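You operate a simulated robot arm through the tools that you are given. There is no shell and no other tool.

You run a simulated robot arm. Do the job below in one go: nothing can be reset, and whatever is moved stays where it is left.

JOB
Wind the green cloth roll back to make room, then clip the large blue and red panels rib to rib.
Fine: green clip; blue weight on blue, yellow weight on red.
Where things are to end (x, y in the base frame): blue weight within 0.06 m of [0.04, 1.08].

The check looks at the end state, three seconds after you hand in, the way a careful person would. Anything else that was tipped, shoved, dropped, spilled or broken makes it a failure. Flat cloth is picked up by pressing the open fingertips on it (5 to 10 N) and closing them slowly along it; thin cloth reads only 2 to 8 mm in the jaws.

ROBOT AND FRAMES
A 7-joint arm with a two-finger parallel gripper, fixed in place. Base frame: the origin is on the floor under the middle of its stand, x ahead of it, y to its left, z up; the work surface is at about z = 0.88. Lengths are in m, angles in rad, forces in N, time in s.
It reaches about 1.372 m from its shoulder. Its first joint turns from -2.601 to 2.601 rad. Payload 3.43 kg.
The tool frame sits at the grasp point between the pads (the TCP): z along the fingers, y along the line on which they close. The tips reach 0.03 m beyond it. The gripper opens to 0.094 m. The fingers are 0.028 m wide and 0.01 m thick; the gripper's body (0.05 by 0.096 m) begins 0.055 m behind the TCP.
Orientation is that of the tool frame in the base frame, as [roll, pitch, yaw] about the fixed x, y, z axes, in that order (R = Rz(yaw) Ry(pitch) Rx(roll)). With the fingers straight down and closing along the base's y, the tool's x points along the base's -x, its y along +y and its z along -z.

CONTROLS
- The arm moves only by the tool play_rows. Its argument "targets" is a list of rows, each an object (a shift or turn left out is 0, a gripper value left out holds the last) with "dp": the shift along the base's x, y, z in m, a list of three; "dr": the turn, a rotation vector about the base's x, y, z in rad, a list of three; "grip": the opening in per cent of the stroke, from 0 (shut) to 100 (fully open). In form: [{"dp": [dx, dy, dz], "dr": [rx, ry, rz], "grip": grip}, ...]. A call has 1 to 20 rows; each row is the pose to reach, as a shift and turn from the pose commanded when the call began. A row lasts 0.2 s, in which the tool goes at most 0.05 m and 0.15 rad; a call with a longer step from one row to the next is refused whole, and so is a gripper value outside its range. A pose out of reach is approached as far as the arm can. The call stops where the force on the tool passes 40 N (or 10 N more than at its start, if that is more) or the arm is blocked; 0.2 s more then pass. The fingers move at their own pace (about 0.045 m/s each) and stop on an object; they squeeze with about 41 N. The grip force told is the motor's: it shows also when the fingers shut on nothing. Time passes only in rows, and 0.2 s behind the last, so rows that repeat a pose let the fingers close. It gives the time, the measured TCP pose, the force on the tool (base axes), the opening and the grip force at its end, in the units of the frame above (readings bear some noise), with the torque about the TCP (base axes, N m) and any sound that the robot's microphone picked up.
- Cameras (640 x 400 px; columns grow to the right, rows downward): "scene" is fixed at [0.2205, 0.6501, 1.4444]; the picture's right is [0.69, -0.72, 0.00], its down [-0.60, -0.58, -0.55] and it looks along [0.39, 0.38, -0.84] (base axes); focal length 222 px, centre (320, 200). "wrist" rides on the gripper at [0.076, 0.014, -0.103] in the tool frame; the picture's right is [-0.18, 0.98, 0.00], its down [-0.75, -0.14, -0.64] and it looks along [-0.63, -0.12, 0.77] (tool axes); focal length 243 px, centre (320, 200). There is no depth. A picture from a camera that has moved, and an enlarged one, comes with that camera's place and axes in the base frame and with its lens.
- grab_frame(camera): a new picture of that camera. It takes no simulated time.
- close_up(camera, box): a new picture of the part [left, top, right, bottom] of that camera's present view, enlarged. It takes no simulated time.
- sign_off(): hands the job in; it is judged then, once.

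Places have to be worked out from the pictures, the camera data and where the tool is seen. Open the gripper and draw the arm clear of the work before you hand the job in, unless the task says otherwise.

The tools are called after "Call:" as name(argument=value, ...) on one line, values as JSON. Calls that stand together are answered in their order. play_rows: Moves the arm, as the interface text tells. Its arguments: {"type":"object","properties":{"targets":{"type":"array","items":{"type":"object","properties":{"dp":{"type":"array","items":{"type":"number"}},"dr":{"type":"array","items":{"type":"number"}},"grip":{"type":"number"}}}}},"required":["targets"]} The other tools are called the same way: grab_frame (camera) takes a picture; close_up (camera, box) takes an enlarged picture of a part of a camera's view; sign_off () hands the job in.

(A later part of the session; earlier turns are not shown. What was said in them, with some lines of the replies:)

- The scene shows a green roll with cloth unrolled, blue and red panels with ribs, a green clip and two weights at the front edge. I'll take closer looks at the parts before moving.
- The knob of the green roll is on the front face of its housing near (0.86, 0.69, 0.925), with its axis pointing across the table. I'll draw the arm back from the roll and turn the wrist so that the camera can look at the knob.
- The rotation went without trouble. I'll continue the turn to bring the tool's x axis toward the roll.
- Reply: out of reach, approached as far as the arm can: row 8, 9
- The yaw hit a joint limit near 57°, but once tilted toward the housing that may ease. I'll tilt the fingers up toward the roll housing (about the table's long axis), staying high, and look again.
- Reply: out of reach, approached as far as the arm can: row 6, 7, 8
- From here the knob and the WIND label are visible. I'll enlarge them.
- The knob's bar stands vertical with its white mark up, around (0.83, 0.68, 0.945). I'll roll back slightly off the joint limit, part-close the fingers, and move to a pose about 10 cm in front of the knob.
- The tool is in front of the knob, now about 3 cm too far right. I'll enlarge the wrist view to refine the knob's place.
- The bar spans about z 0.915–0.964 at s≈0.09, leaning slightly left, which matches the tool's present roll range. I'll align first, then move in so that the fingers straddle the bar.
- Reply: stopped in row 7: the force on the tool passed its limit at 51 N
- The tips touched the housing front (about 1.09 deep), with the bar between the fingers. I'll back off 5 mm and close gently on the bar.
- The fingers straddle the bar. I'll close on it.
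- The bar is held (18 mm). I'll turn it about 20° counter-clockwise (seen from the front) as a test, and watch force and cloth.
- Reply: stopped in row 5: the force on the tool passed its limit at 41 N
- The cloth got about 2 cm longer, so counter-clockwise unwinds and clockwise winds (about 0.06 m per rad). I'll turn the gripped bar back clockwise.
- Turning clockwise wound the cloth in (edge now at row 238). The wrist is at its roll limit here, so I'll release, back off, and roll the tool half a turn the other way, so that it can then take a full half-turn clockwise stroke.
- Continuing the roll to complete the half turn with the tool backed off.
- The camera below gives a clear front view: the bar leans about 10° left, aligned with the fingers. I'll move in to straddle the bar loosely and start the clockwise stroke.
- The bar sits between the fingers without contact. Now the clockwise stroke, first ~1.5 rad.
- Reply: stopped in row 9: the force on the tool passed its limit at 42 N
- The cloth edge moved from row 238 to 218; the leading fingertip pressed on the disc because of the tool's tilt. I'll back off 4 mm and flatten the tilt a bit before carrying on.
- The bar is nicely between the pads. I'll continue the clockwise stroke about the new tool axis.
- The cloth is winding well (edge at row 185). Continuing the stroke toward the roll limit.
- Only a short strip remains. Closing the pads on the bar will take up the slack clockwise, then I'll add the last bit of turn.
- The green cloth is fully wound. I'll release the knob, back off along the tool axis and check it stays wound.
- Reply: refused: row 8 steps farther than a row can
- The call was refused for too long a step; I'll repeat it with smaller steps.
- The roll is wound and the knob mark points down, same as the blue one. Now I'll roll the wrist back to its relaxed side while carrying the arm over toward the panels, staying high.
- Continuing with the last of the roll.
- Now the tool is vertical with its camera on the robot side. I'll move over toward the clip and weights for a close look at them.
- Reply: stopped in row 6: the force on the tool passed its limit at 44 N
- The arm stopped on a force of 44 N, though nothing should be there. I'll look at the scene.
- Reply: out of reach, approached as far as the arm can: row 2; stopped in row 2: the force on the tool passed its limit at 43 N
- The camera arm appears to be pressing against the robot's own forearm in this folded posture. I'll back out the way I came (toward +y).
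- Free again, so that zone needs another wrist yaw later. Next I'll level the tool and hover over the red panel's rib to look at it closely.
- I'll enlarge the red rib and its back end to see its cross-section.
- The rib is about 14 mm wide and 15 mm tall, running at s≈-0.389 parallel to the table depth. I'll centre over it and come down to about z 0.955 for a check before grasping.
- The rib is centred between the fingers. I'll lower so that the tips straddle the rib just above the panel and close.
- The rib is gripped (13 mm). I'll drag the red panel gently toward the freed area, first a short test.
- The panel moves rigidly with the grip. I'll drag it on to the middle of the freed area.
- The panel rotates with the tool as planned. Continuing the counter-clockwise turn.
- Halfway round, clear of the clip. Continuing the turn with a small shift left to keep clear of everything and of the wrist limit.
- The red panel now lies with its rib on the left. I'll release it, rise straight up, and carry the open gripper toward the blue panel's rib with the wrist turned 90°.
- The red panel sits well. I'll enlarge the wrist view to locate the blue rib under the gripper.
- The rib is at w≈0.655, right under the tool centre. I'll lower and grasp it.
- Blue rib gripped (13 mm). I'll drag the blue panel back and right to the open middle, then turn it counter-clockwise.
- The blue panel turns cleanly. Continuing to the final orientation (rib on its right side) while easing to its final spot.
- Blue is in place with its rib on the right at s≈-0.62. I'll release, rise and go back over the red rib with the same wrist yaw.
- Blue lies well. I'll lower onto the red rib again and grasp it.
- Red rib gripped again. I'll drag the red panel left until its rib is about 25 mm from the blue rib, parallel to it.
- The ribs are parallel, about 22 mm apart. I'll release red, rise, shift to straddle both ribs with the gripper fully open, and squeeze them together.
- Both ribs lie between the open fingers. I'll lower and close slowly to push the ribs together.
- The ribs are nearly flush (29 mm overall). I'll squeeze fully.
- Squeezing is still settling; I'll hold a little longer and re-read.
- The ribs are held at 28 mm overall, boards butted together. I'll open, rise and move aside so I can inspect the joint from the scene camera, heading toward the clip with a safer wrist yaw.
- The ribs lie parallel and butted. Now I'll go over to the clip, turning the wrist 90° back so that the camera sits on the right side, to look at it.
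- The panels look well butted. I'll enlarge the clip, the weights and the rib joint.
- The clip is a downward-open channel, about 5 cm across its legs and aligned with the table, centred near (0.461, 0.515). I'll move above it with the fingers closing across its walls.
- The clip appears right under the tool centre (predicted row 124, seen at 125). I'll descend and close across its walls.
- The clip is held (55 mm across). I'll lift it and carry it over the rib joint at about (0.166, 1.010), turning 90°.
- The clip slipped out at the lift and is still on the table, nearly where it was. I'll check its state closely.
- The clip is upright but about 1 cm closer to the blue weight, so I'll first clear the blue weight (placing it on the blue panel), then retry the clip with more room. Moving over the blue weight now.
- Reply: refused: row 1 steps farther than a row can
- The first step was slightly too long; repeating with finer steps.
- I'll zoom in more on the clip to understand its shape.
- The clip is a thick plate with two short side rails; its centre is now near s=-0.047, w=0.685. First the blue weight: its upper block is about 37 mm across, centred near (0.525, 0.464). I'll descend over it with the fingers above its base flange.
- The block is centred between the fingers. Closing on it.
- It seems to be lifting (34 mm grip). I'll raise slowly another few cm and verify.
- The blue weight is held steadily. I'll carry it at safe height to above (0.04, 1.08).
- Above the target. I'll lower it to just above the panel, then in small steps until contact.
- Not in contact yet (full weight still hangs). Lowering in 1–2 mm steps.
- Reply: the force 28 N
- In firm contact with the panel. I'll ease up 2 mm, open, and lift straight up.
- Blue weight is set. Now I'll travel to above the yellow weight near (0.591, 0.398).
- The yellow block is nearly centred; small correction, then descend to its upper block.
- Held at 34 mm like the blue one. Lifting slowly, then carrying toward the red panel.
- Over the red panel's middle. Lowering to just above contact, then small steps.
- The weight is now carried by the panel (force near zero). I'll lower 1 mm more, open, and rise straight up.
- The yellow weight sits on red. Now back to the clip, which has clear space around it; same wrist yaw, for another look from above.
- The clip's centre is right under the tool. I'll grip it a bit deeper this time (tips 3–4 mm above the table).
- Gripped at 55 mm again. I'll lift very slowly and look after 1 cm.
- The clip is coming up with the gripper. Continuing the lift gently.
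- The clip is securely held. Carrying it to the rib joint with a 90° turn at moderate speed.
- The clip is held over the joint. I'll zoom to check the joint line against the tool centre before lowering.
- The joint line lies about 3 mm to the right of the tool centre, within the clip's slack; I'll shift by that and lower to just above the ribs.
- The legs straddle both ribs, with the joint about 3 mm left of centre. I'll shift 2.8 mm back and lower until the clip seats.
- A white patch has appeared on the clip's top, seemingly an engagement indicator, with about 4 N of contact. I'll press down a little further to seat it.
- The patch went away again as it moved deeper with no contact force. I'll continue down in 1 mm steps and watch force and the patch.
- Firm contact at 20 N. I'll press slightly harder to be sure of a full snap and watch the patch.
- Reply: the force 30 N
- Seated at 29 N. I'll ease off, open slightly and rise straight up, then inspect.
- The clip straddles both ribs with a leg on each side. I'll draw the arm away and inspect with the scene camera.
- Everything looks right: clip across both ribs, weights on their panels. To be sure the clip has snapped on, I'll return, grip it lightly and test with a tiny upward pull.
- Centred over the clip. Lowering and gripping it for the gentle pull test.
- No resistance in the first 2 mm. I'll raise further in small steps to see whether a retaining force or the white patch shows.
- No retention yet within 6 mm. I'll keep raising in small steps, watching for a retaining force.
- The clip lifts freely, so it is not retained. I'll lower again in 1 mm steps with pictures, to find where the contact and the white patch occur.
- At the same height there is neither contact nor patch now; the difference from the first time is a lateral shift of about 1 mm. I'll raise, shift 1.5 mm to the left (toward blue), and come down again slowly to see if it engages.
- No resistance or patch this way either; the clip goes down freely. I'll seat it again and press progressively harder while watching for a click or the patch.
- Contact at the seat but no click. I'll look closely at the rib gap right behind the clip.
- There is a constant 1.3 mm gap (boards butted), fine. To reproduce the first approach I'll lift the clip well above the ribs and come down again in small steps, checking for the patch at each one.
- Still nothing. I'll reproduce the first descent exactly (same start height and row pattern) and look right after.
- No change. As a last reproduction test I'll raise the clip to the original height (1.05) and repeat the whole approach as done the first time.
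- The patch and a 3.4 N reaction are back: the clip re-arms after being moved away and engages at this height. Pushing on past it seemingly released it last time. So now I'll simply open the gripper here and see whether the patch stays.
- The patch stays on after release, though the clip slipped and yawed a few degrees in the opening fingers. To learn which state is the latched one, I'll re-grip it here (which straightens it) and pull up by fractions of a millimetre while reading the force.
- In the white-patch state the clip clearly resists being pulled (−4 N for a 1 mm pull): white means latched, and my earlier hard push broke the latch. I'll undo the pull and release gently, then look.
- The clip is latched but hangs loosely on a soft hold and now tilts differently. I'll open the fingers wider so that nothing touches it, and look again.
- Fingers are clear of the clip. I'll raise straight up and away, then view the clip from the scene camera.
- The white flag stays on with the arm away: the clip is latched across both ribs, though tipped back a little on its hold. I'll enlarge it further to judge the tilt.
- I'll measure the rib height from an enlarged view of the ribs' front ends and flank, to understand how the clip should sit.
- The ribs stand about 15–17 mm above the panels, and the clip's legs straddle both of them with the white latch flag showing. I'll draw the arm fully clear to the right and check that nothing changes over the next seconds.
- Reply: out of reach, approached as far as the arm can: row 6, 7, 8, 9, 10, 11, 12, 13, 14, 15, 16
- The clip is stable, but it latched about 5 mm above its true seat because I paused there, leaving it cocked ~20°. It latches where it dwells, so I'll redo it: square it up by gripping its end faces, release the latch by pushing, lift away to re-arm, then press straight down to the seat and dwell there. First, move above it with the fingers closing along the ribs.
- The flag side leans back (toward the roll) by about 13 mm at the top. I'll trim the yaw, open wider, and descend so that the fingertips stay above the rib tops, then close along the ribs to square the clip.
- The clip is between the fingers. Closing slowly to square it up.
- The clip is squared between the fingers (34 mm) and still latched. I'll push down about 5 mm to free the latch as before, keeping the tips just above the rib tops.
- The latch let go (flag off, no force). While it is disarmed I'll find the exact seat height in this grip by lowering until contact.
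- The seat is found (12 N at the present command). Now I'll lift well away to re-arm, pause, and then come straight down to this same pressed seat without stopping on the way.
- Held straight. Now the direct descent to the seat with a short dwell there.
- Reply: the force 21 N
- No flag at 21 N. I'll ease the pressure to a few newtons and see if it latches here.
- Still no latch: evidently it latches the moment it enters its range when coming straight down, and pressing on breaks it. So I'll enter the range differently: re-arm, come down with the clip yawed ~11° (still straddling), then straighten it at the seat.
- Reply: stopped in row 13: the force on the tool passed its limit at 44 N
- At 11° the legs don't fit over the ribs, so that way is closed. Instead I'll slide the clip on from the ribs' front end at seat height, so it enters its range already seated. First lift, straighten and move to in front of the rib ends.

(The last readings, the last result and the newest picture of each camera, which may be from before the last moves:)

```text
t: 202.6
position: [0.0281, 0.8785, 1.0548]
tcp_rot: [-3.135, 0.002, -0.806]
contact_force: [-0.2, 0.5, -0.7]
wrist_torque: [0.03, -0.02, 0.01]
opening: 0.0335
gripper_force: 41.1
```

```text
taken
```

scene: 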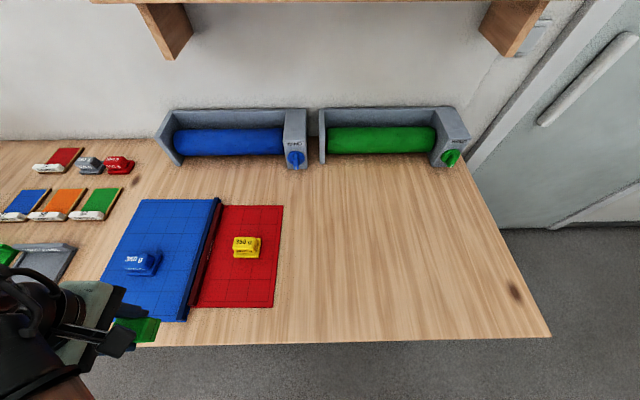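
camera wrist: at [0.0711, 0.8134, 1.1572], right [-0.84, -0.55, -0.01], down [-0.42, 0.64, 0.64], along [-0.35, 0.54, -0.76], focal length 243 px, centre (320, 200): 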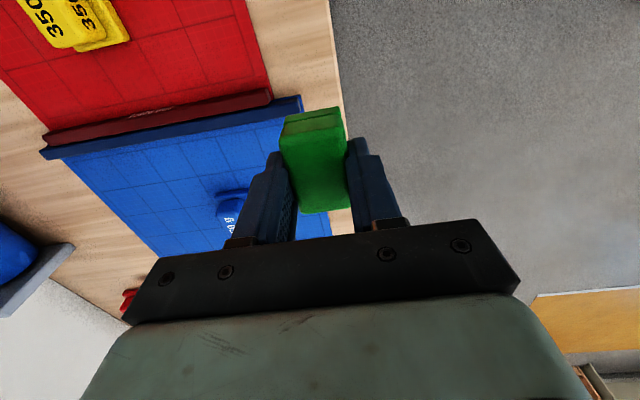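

The clip is in front of the rib ends, above the table's front strip. I'll lower it to just above seat height here and check alignment with the joint.

Call:
play_rows(targets=[{"dp": [0.0008, -0.0008, -0.04]}, {"dp": [0.0008, -0.0008, -0.08]}, {"dp": [0.0008, -0.0008, -0.11]}, {"dp": [0.0008, -0.0008, -0.119]}, {"dp": [0.0008, -0.0008, -0.1195]}])

Call:
grab_frame(camera="wrist")

Call:
close_up(camera="wrist", box=[200, 60, 400, 220])

```text
t: 203.8
position: [0.0313, 0.879, 0.9332]
tcp_rot: [-3.137, 0.001, -0.806]
contact_force: [-0.3, -0.3, -0.7]
wrist_torque: [0.0, -0.01, 0.04]
opening: 0.0333
gripper_force: 40.7
```

```text
taken
camera wrist: at [0.073, 0.8131, 1.0361], right [-0.84, -0.55, -0.01], down [-0.42, 0.64, 0.64], along [-0.35, 0.54, -0.76], focal length 243 px, centre (320, 200)
```

wrist: 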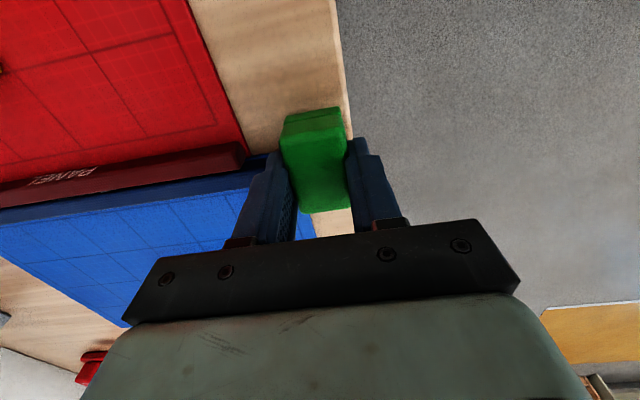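

```text
2.50 times, centred on (300, 140) of wrist
camera zoom: at [0.073, 0.8131, 1.0361], right [-0.84, -0.55, -0.01], down [-0.42, 0.64, 0.64], along [-0.35, 0.54, -0.76], focal length 606 px, centre (370, 350)
```

zoom: 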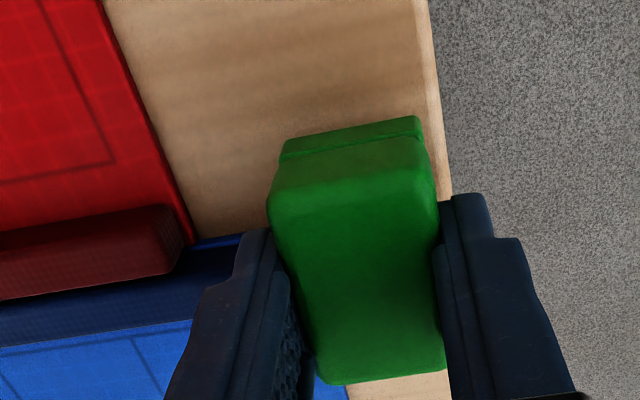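

Aligned and free. Now I'll slide it along the ribs' direction (toward the back) in small steps, watching force and the flag.

Call:
play_rows(targets=[{"dp": [0.0036, 0.0035, 0]}, {"dp": [0.0072, 0.007, 0]}, {"dp": [0.0108, 0.0104, 0]}, {"dp": [0.0144, 0.0139, 0]}, {"dp": [0.018, 0.0174, 0]}])

Call:
close_up(camera="wrist", box=[200, 60, 400, 220])

```text
t: 205.0
position: [0.0486, 0.8967, 0.9326]
tcp_rot: [-3.135, 0.002, -0.809]
contact_force: [0.1, 0.1, -0.4]
wrist_torque: [0.02, 0.01, 0.0]
opening: 0.0335
gripper_force: 40.6
```

```text
2.50 times, centred on (300, 140) of wrist
camera zoom: at [0.0913, 0.8311, 1.0364], right [-0.84, -0.55, -0.01], down [-0.42, 0.64, 0.64], along [-0.35, 0.54, -0.76], focal length 606 px, centre (370, 350)
```

zoom: 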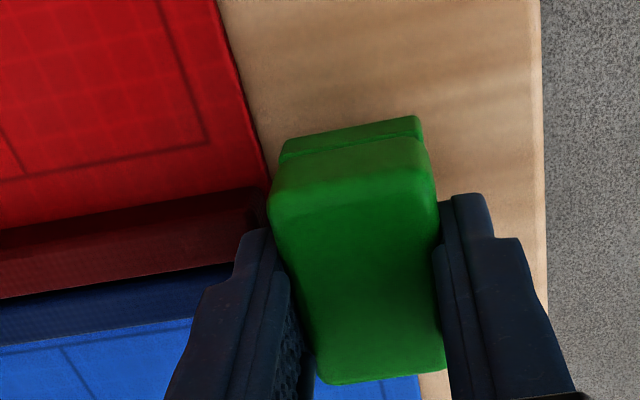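

Sliding freely over the blue rib's end. Continuing toward the red rib's end in smaller steps.

Call:
play_rows(targets=[{"dp": [0.0029, 0.0028, 0]}, {"dp": [0.0058, 0.0056, 0]}, {"dp": [0.0086, 0.0084, 0]}])

Call:
close_up(camera="wrist", box=[200, 60, 400, 220])

Call:
play_rows(targets=[{"dp": [0.0022, 0.0021, 0]}, {"dp": [0.0043, 0.0042, 0]}])

Call:
close_up(camera="wrist", box=[200, 60, 400, 220])

```text
t: 205.8
position: [0.0577, 0.9054, 0.9343]
tcp_rot: [-3.136, 0.001, -0.807]
contact_force: [-0.2, -0.3, 0.1]
wrist_torque: [0.02, -0.02, 0.02]
opening: 0.0333
gripper_force: 40.9
```

```text
2.50 times, centred on (300, 140) of wrist
camera zoom: at [0.0999, 0.8393, 1.0368], right [-0.84, -0.55, -0.01], down [-0.42, 0.64, 0.64], along [-0.35, 0.54, -0.76], focal length 606 px, centre (370, 350)
```

zoom: 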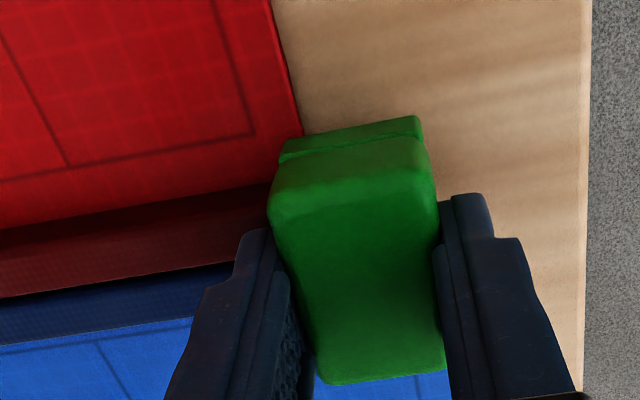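

```text
t: 206.4
position: [0.0623, 0.9083, 0.933]
tcp_rot: [-3.135, 0.002, -0.804]
contact_force: [0.0, -0.7, -0.5]
wrist_torque: [0.05, 0.0, 0.0]
opening: 0.0336
gripper_force: 41.3
```

```text
2.50 times, centred on (300, 140) of wrist
camera zoom: at [0.1044, 0.8437, 1.0361], right [-0.84, -0.55, -0.01], down [-0.42, 0.64, 0.64], along [-0.35, 0.54, -0.76], focal length 606 px, centre (370, 350)
```

zoom: 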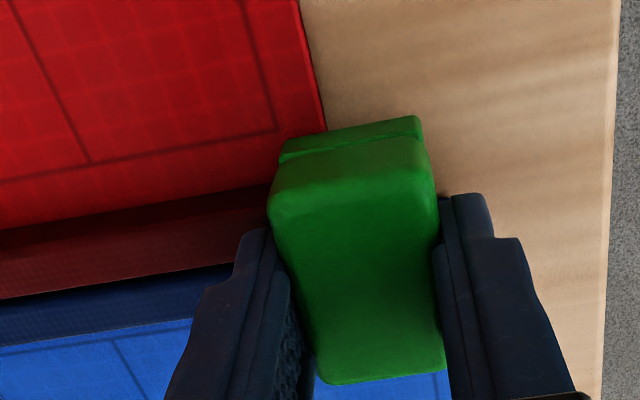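

No flag yet, w≈0.675. Continuing in 4–6 mm steps over the red rib's end.

Call:
play_rows(targets=[{"dp": [0.0022, 0.0021, 0]}, {"dp": [0.0043, 0.0042, 0]}])

Call:
close_up(camera="wrist", box=[200, 60, 400, 220])

Call:
play_rows(targets=[{"dp": [0.0022, 0.0021, 0]}, {"dp": [0.0036, 0.0035, 0]}])

Call:
close_up(camera="wrist", box=[200, 60, 400, 220])

Call:
play_rows(targets=[{"dp": [0.0022, 0.0021, 0]}, {"dp": [0.0036, 0.0035, 0]}])

Call:
close_up(camera="wrist", box=[200, 60, 400, 220])

```text
t: 207.0
position: [0.0672, 0.9136, 0.9332]
tcp_rot: [-3.135, 0.002, -0.807]
contact_force: [-0.3, 0.2, -0.1]
wrist_torque: [0.04, -0.01, -0.03]
opening: 0.0336
gripper_force: 40.5
```

```text
2.50 times, centred on (300, 140) of wrist
camera zoom: at [0.1086, 0.848, 1.0363], right [-0.84, -0.55, -0.01], down [-0.42, 0.64, 0.64], along [-0.35, 0.54, -0.76], focal length 606 px, centre (370, 350)
```

zoom: 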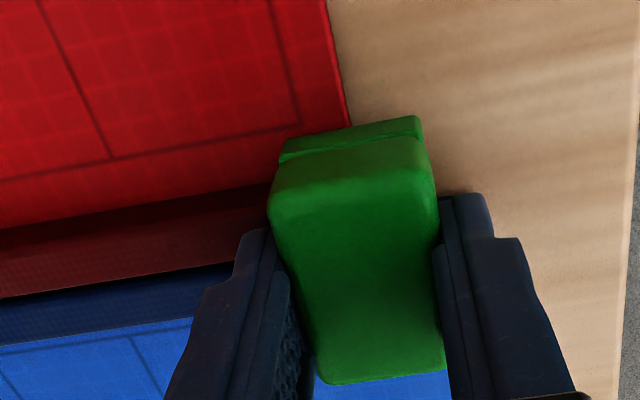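

```text
t: 207.6
position: [0.0708, 0.9174, 0.9339]
tcp_rot: [-3.136, 0.002, -0.808]
contact_force: [-0.8, -0.1, -0.1]
wrist_torque: [0.02, 0.0, 0.0]
opening: 0.0334
gripper_force: 41.5
```

```text
2.50 times, centred on (300, 140) of wrist
camera zoom: at [0.1123, 0.8518, 1.0361], right [-0.84, -0.55, -0.01], down [-0.42, 0.64, 0.64], along [-0.35, 0.54, -0.76], focal length 606 px, centre (370, 350)
```

zoom: 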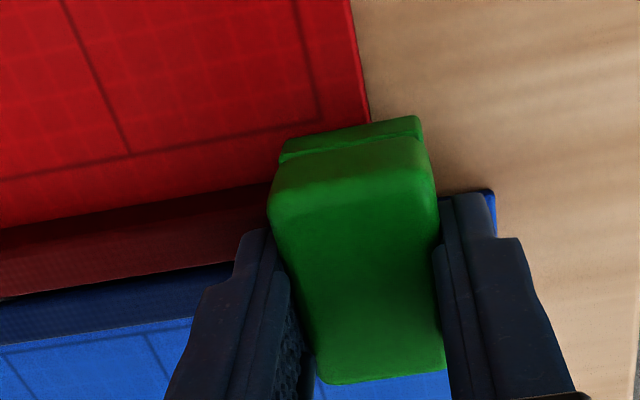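

```text
t: 208.2
position: [0.0737, 0.9205, 0.9344]
tcp_rot: [-3.136, 0.001, -0.806]
contact_force: [0.5, 0.8, -0.5]
wrist_torque: [0.0, 0.01, 0.02]
opening: 0.0335
gripper_force: 40.9
```

```text
2.50 times, centred on (300, 140) of wrist
camera zoom: at [0.1153, 0.8553, 1.0363], right [-0.84, -0.55, -0.01], down [-0.42, 0.64, 0.64], along [-0.35, 0.54, -0.76], focal length 606 px, centre (370, 350)
```

zoom: 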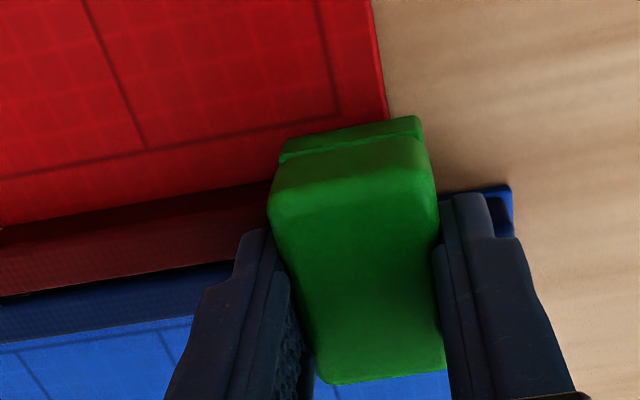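

Still sliding freely, w≈0.692. Continuing.

Call:
play_rows(targets=[{"dp": [0.0022, 0.0021, 0]}, {"dp": [0.0043, 0.0042, 0]}])

Call:
close_up(camera="wrist", box=[240, 90, 380, 220])

Call:
play_rows(targets=[{"dp": [0.0022, 0.0021, 0]}, {"dp": [0.0043, 0.0042, 0]}])

Call:
close_up(camera="wrist", box=[240, 90, 380, 220])

Call:
play_rows(targets=[{"dp": [0.0022, 0.0021, 0]}, {"dp": [0.0043, 0.0042, 0]}])

Call:
close_up(camera="wrist", box=[240, 90, 380, 220])

Call:
play_rows(targets=[{"dp": [0.0022, 0.0021, 0]}, {"dp": [0.0043, 0.0042, 0]}])

Call:
close_up(camera="wrist", box=[240, 90, 380, 220])

```text
t: 208.8
position: [0.078, 0.9242, 0.9341]
tcp_rot: [-3.137, 0.001, -0.806]
contact_force: [-2.1, -1.0, -0.1]
wrist_torque: [-0.06, 0.09, 0.01]
opening: 0.0335
gripper_force: 40.9
```

```text
3.08 times, centred on (310, 155) of wrist
camera zoom: at [0.1194, 0.859, 1.0361], right [-0.84, -0.55, 0.0], down [-0.42, 0.64, 0.64], along [-0.35, 0.54, -0.76], focal length 746 px, centre (351, 338)
```

zoom: 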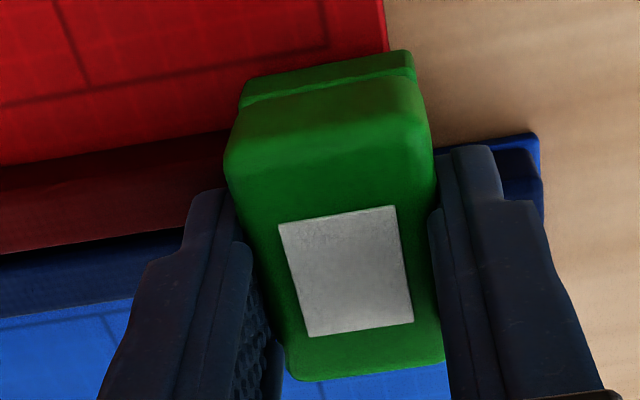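

```text
t: 209.4
position: [0.0819, 0.9272, 0.9343]
tcp_rot: [-3.135, 0.0, -0.807]
contact_force: [-1.5, -1.1, -1.9]
wrist_torque: [-0.05, 0.08, -0.01]
opening: 0.0331
gripper_force: 41.0
```

```text
3.08 times, centred on (310, 155) of wrist
camera zoom: at [0.1247, 0.8634, 1.0363], right [-0.84, -0.55, -0.01], down [-0.42, 0.64, 0.64], along [-0.35, 0.54, -0.76], focal length 746 px, centre (351, 338)
```

zoom: 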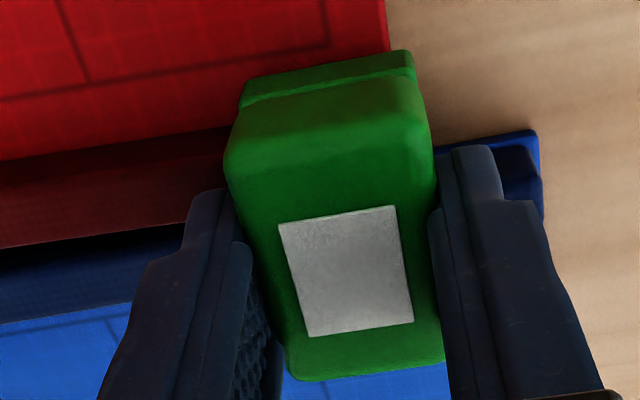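

```text
t: 210.0
position: [0.087, 0.932, 0.933]
tcp_rot: [-3.138, 0.002, -0.806]
contact_force: [-1.4, -1.3, -2.9]
wrist_torque: [-0.03, 0.07, 0.0]
opening: 0.0334
gripper_force: 41.0
```

```text
3.08 times, centred on (310, 155) of wrist
camera zoom: at [0.1289, 0.8674, 1.0364], right [-0.84, -0.55, -0.01], down [-0.42, 0.64, 0.64], along [-0.35, 0.54, -0.76], focal length 746 px, centre (351, 338)
```

zoom: 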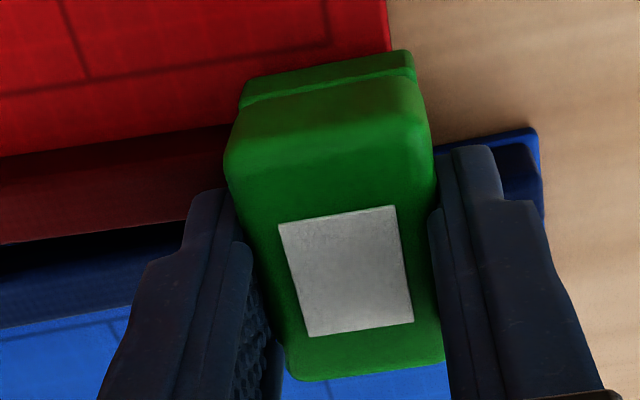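

```text
t: 210.6
position: [0.0912, 0.937, 0.9331]
tcp_rot: [-3.137, 0.003, -0.807]
contact_force: [-1.1, -0.8, -2.3]
wrist_torque: [-0.03, 0.08, 0.0]
opening: 0.0334
gripper_force: 41.0
```

```text
3.08 times, centred on (310, 155) of wrist
camera zoom: at [0.1331, 0.8716, 1.0364], right [-0.84, -0.55, -0.01], down [-0.42, 0.64, 0.64], along [-0.35, 0.54, -0.76], focal length 746 px, centre (351, 338)
```

zoom: 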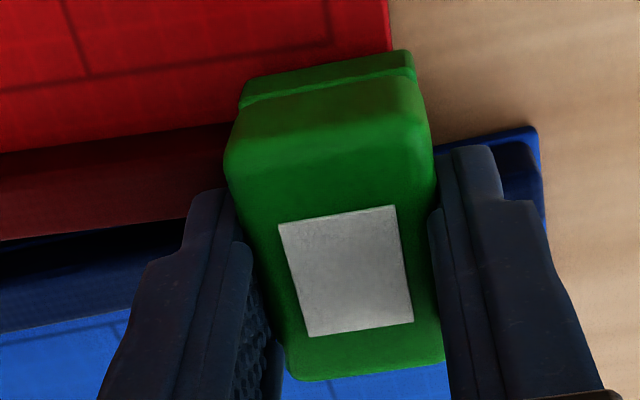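

It latched at the seat right on the first of those steps (flag on), but I had queued more steps, so the latched clip dragged both panels about 18 mm and opened a slight V at the back. That proves it holds both panels. I'll check the scene before pulling back.

Call:
grab_frame(camera="scene")

Call:
close_up(camera="scene", box=[70, 180, 310, 340])

```text
taken
```

scene: 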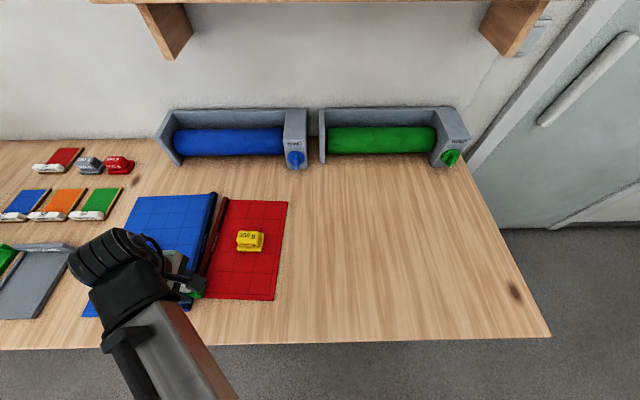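

```text
2.50 times, centred on (190, 260) of scene
camera zoom: at [0.2205, 0.6501, 1.4444], right [0.69, -0.72, 0.0], down [-0.6, -0.58, -0.55], along [0.39, 0.38, -0.84], focal length 556 px, centre (645, 50)
```

zoom: 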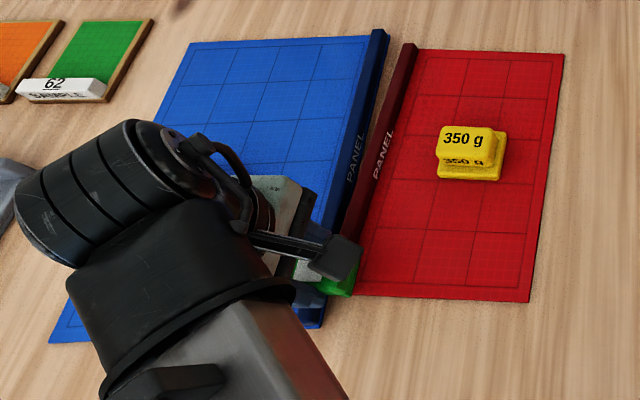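

The ribs have opened about 4° at the back. Pulling the latched clip back toward the front should draw the panels back and close the V. I'll do it in small steps.

Call:
play_rows(targets=[{"dp": [-0.0015, -0.0014, 0]}, {"dp": [-0.0029, -0.0028, 0]}, {"dp": [-0.0043, -0.0042, 0]}, {"dp": [-0.0057, -0.0056, 0]}, {"dp": [-0.0072, -0.007, 0]}])

Call:
close_up(camera="wrist", box=[200, 60, 400, 220])

Call:
close_up(camera="scene", box=[70, 180, 310, 340])

```text
t: 211.8
position: [0.0827, 0.928, 0.9351]
tcp_rot: [-3.136, 0.001, -0.807]
contact_force: [0.7, 1.5, -4.2]
wrist_torque: [0.03, -0.05, -0.01]
opening: 0.0336
gripper_force: 41.2
```

```text
2.50 times, centred on (300, 140) of wrist
camera zoom: at [0.1256, 0.8644, 1.0372], right [-0.84, -0.55, -0.01], down [-0.42, 0.64, 0.64], along [-0.35, 0.54, -0.76], focal length 606 px, centre (370, 350)
```

zoom: 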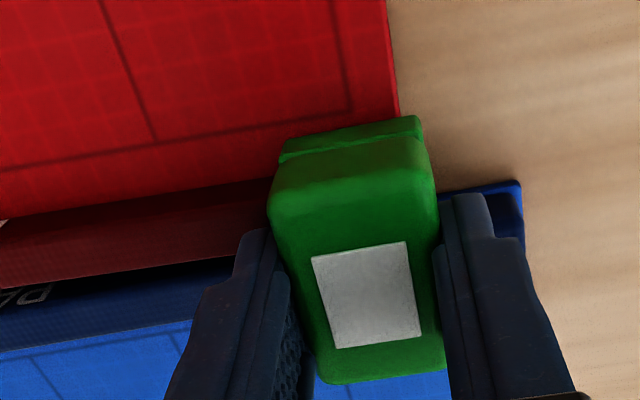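

```text
2.50 times, centred on (190, 260) of scene
camera zoom: at [0.2205, 0.6501, 1.4444], right [0.69, -0.72, 0.0], down [-0.6, -0.58, -0.55], along [0.39, 0.38, -0.84], focal length 556 px, centre (645, 50)
```

zoom: 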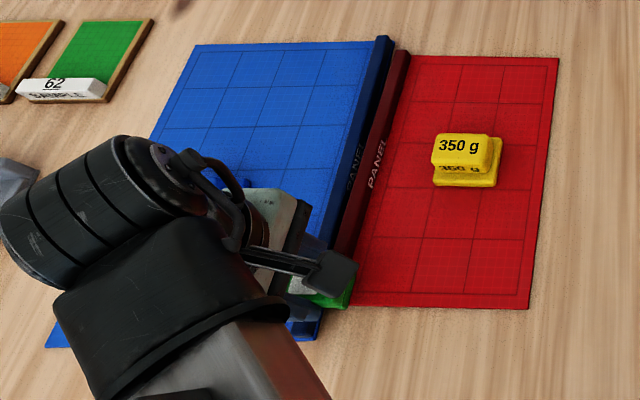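

The V is closing as expected. Continuing to pull back another 8–10 mm.

Call:
play_rows(targets=[{"dp": [-0.0015, -0.0014, 0]}, {"dp": [-0.0029, -0.0028, 0]}, {"dp": [-0.0043, -0.0042, 0]}, {"dp": [-0.0057, -0.0056, 0]}])

Call:
close_up(camera="wrist", box=[200, 60, 400, 220])

Call:
close_up(camera="scene", box=[70, 180, 310, 340])

```text
t: 212.8
position: [0.0768, 0.9249, 0.9341]
tcp_rot: [-3.138, 0.002, -0.806]
contact_force: [1.8, -0.3, -2.0]
wrist_torque: [0.01, -0.06, -0.01]
opening: 0.0339
gripper_force: 41.2
```

```text
2.50 times, centred on (300, 140) of wrist
camera zoom: at [0.1194, 0.8593, 1.0365], right [-0.84, -0.55, -0.01], down [-0.42, 0.64, 0.64], along [-0.35, 0.54, -0.76], focal length 606 px, centre (370, 350)
```

zoom: 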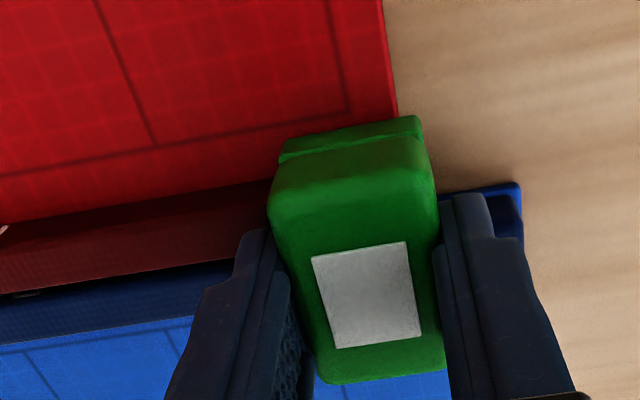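

```text
2.50 times, centred on (190, 260) of scene
camera zoom: at [0.2205, 0.6501, 1.4444], right [0.69, -0.72, 0.0], down [-0.6, -0.58, -0.55], along [0.39, 0.38, -0.84], focal length 556 px, centre (645, 50)
```

zoom: 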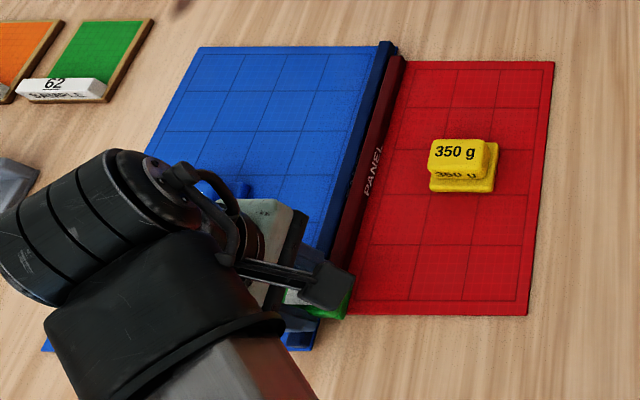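

Nearly closed. A few more millimetres to bring the ribs flush.

Call:
play_rows(targets=[{"dp": [-0.0015, -0.0014, 0]}, {"dp": [-0.0029, -0.0028, 0]}, {"dp": [-0.0029, -0.0028, 0]}])

Call:
close_up(camera="scene", box=[160, 180, 260, 330])

Call:
close_up(camera="wrist", box=[200, 60, 400, 220])

```text
t: 213.6
position: [0.0738, 0.9217, 0.9335]
tcp_rot: [-3.134, 0.001, -0.807]
contact_force: [1.3, 2.4, -3.0]
wrist_torque: [0.07, -0.06, 0.04]
opening: 0.0335
gripper_force: 40.5
```

```text
2.67 times, centred on (210, 255) of scene
camera zoom: at [0.2205, 0.6501, 1.4444], right [0.69, -0.72, 0.0], down [-0.6, -0.58, -0.55], along [0.39, 0.38, -0.84], focal length 593 px, centre (613, 53)
```

zoom: 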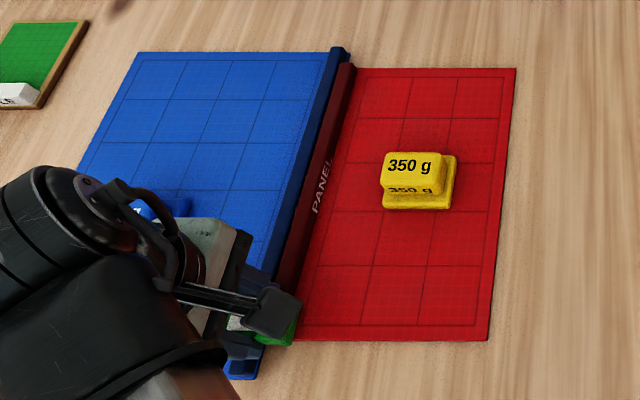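

```text
2.50 times, centred on (300, 140) of wrist
camera zoom: at [0.1166, 0.8564, 1.0367], right [-0.84, -0.55, -0.01], down [-0.42, 0.64, 0.64], along [-0.35, 0.54, -0.76], focal length 606 px, centre (370, 350)
```

zoom: 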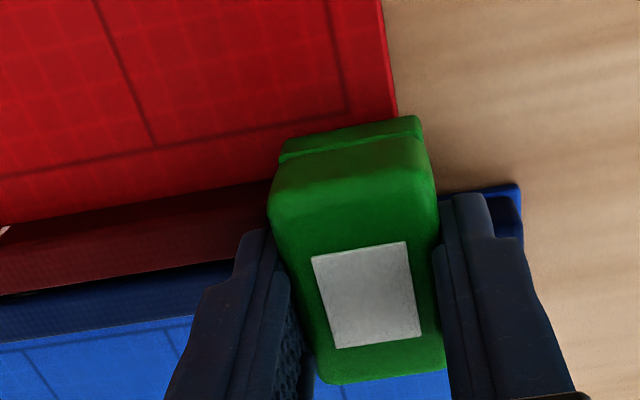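

The ribs are flush again and the flag is still on, with the clip at full seat depth near the front end of the ribs. I'll relax the small residual load and open the fingers gently.

Call:
play_rows(targets=[{"dp": [0.0003, 0.0003, -0.0003]}, {"dp": [0.0003, 0.0003, -0.0003]}])

Call:
play_rows(targets=[{"grip": 36}, {"grip": 38}, {"grip": 40}, {"grip": 43}, {"grip": 46}, {"grip": 50}, {"grip": 55}, {"grip": 60}, {"grip": 60}])

Call:
close_up(camera="wrist", box=[200, 60, 400, 220])

```text
t: 214.2
position: [0.074, 0.9215, 0.9347]
tcp_rot: [-3.136, 0.003, -0.807]
contact_force: [-0.1, 0.7, -2.1]
wrist_torque: [0.04, 0.01, 0.02]
opening: 0.0335
gripper_force: 40.8
```

```text
t: 216.2
position: [0.0742, 0.9225, 0.9338]
tcp_rot: [-3.137, 0.002, -0.808]
contact_force: [-0.3, -0.3, -0.5]
wrist_torque: [0.04, 0.02, 0.0]
opening: 0.0565
gripper_force: 0.1
```

```text
2.50 times, centred on (300, 140) of wrist
camera zoom: at [0.1169, 0.8566, 1.0367], right [-0.84, -0.55, -0.01], down [-0.42, 0.64, 0.64], along [-0.35, 0.54, -0.76], focal length 606 px, centre (370, 350)
```

zoom: 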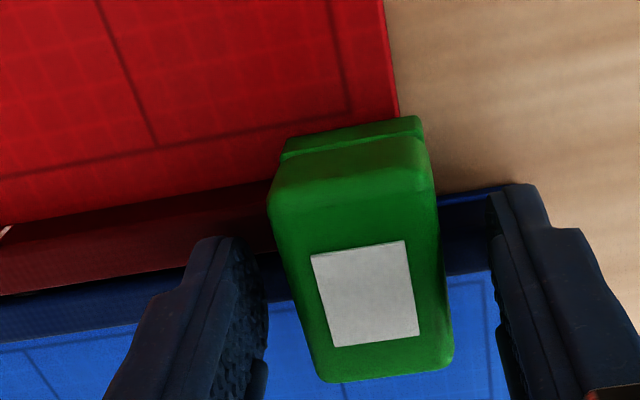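

The clip stays level with its flag on. I'll rise straight up and move clear, then inspect everything.

Call:
play_rows(targets=[{"dp": [0, 0, 0.01], "grip": 65}, {"dp": [0, 0, 0.03], "grip": 65}, {"dp": [0, 0, 0.07], "grip": 65}, {"dp": [0, 0, 0.11], "grip": 65}, {"dp": [0, 0, 0.15], "grip": 65}, {"dp": [0.035, -0.01, 0.17], "grip": 65}, {"dp": [0.07, -0.02, 0.18], "grip": 65}, {"dp": [0.11, -0.04, 0.18], "grip": 65}, {"dp": [0.15, -0.06, 0.18], "grip": 65}, {"dp": [0.19, -0.08, 0.18], "grip": 65}, {"dp": [0.23, -0.1, 0.18], "grip": 65}, {"dp": [0.27, -0.12, 0.18], "grip": 65}, {"dp": [0.31, -0.14, 0.18], "grip": 65}, {"dp": [0.35, -0.16, 0.18], "grip": 65}, {"dp": [0.39, -0.18, 0.18], "grip": 65}, {"dp": [0.43, -0.2, 0.18], "grip": 65}])

Call:
grab_frame(camera="scene")

Call:
close_up(camera="scene", box=[60, 190, 300, 340])

Call:
close_up(camera="scene", box=[165, 285, 225, 335])

```text
t: 219.6
position: [0.5044, 0.7233, 1.1154]
tcp_rot: [-3.136, 0.001, -0.804]
contact_force: [-0.4, -0.1, 0.4]
wrist_torque: [-0.03, -0.02, 0.01]
opening: 0.0608
gripper_force: 0.1
```

```text
taken
```

scene: 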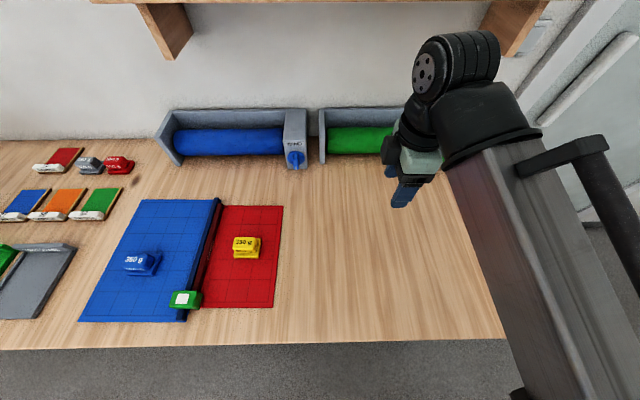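

```text
2.67 times, centred on (180, 265) of scene
camera zoom: at [0.2205, 0.6501, 1.4444], right [0.69, -0.72, 0.0], down [-0.6, -0.58, -0.55], along [0.39, 0.38, -0.84], focal length 593 px, centre (693, 27)
```

zoom: 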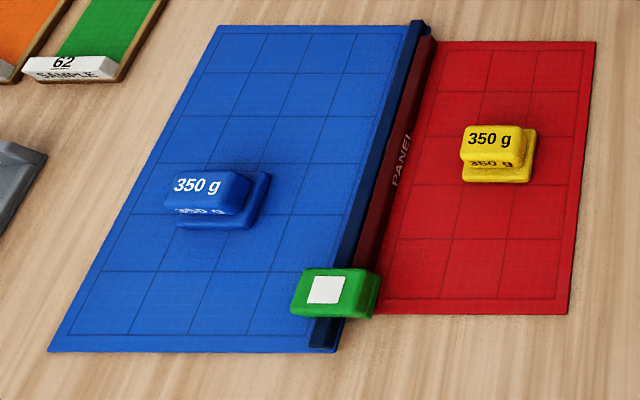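

```text
8.00 times, centred on (195, 310) of scene
camera zoom: at [0.2205, 0.6501, 1.4444], right [0.69, -0.72, 0.0], down [-0.6, -0.58, -0.55], along [0.39, 0.38, -0.84], focal length 1780 px, centre (1320, -680)
```

zoom: 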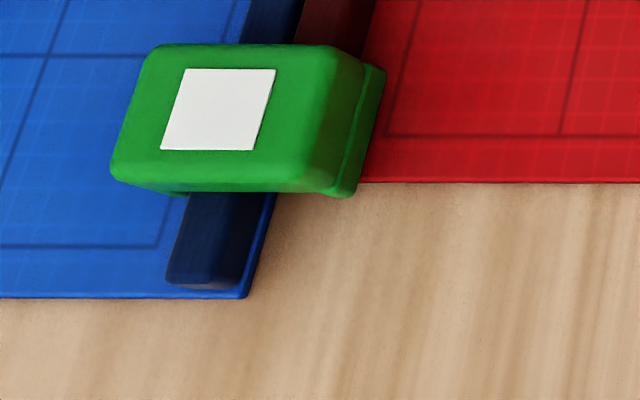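

All is in order: the clip sits level across both ribs with its white flag on, the ribs are flush, blue weight near (0.04, 1.08), yellow weight on red, and the green roll is wound in. I'll draw the arm a bit further clear and do a last check.

Call:
play_rows(targets=[{"dp": [0.015, -0.03, 0.01], "grip": 80}, {"dp": [0.03, -0.06, 0.02], "grip": 80}, {"dp": [0.045, -0.09, 0.03], "grip": 80}, {"dp": [0.06, -0.12, 0.04], "grip": 80}, {"dp": [0.06, -0.12, 0.04], "grip": 80}, {"dp": [0.06, -0.12, 0.04]}, {"dp": [0.06, -0.12, 0.04]}, {"dp": [0.06, -0.12, 0.04]}])

Call:
grab_frame(camera="scene")

Call:
close_up(camera="scene", box=[160, 190, 260, 335])

Call:
close_up(camera="scene", box=[0, 90, 480, 340])

```text
t: 221.4
position: [0.5633, 0.6019, 1.1536]
tcp_rot: [-3.135, 0.001, -0.806]
contact_force: [0.3, 0.6, 0.6]
wrist_torque: [-0.02, 0.02, 0.02]
opening: 0.0749
gripper_force: 0.0
```

```text
taken
```

scene: 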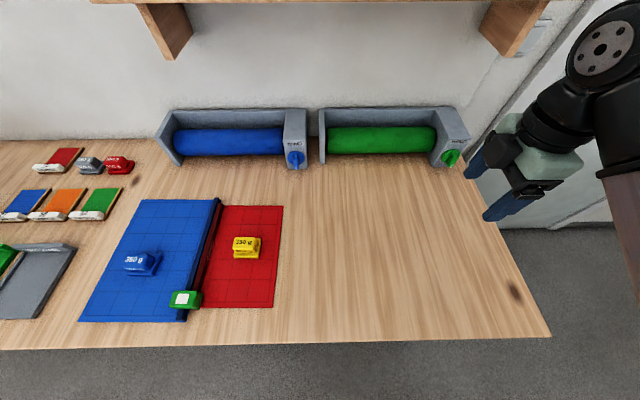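

```text
2.76 times, centred on (210, 262) of scene
camera zoom: at [0.2205, 0.6501, 1.4444], right [0.69, -0.72, 0.0], down [-0.6, -0.58, -0.55], along [0.39, 0.38, -0.84], focal length 614 px, centre (623, 28)
```

zoom: 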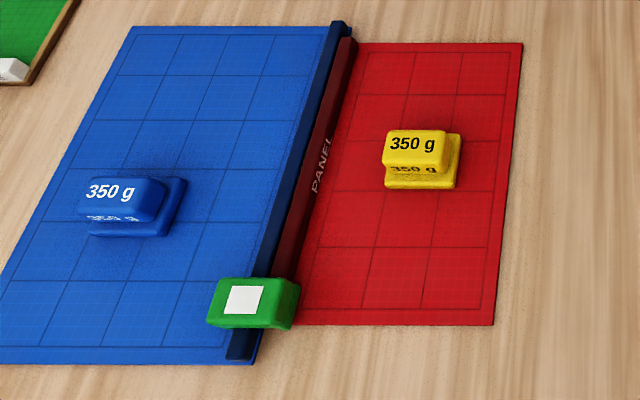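

```text
1.33 times, centred on (240, 215) of scene
camera zoom: at [0.2205, 0.6501, 1.4444], right [0.69, -0.72, 0.0], down [-0.6, -0.58, -0.55], along [0.39, 0.38, -0.84], focal length 297 px, centre (427, 180)
```

zoom: 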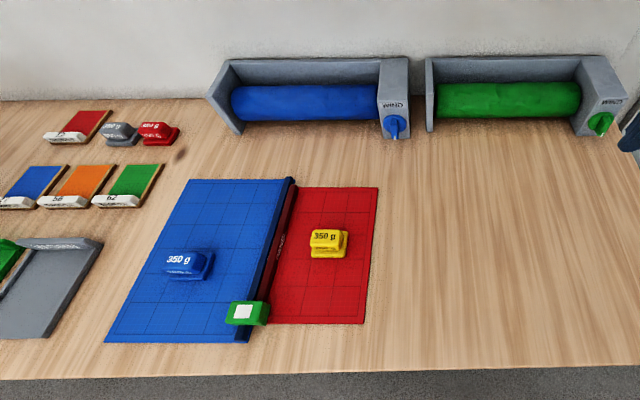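

The last views show everything stable: roll wound in, ribs flush with the green clip latched across them, blue weight on blue at the target, yellow weight on red, other items untouched, and the arm clear with the gripper open. Handing in.

Call:
sign_off()

```text
The job is handed in.
```

I handed the job in with everything in place, but the clip sits near the front end of the ribs rather than in the middle.

- **Green roll:** the cloth is fully wound in, and the knob mark points down like the blue roll's.
- **Panels:** I turned blue so its rib faces right and red so its rib faces left. The ribs lie parallel, with a gap of about 1.3 mm because the boards touch first.
- **Clip:** the green clip sits level across both ribs with its white flag showing. I take the flag to mean latched. With it on, the clip resisted being pulled up, and moving it dragged both panels along.
- **Weights:** the blue weight is on blue, within about 1 cm of [0.04, 1.08]. The yellow weight is on red.

Getting the clip on took several tries:

- **Slipped grip:** the clip slid out of the grip once and moved about 1 cm on the table.
- **First latches:** coming straight down mid-rib, it latched about 5 mm too high and tipped back roughly 20°. I freed it by pushing down and slid it on from the front end, where it seated level.
- **Panels dragged:** on that slide I moved too far after it latched. That dragged both panels about 18 mm and opened a small V at the back, so I pulled them back until the ribs were flush.

In the last pictures the trays, samples and other weights look untouched, and the arm is clear with the gripper open.
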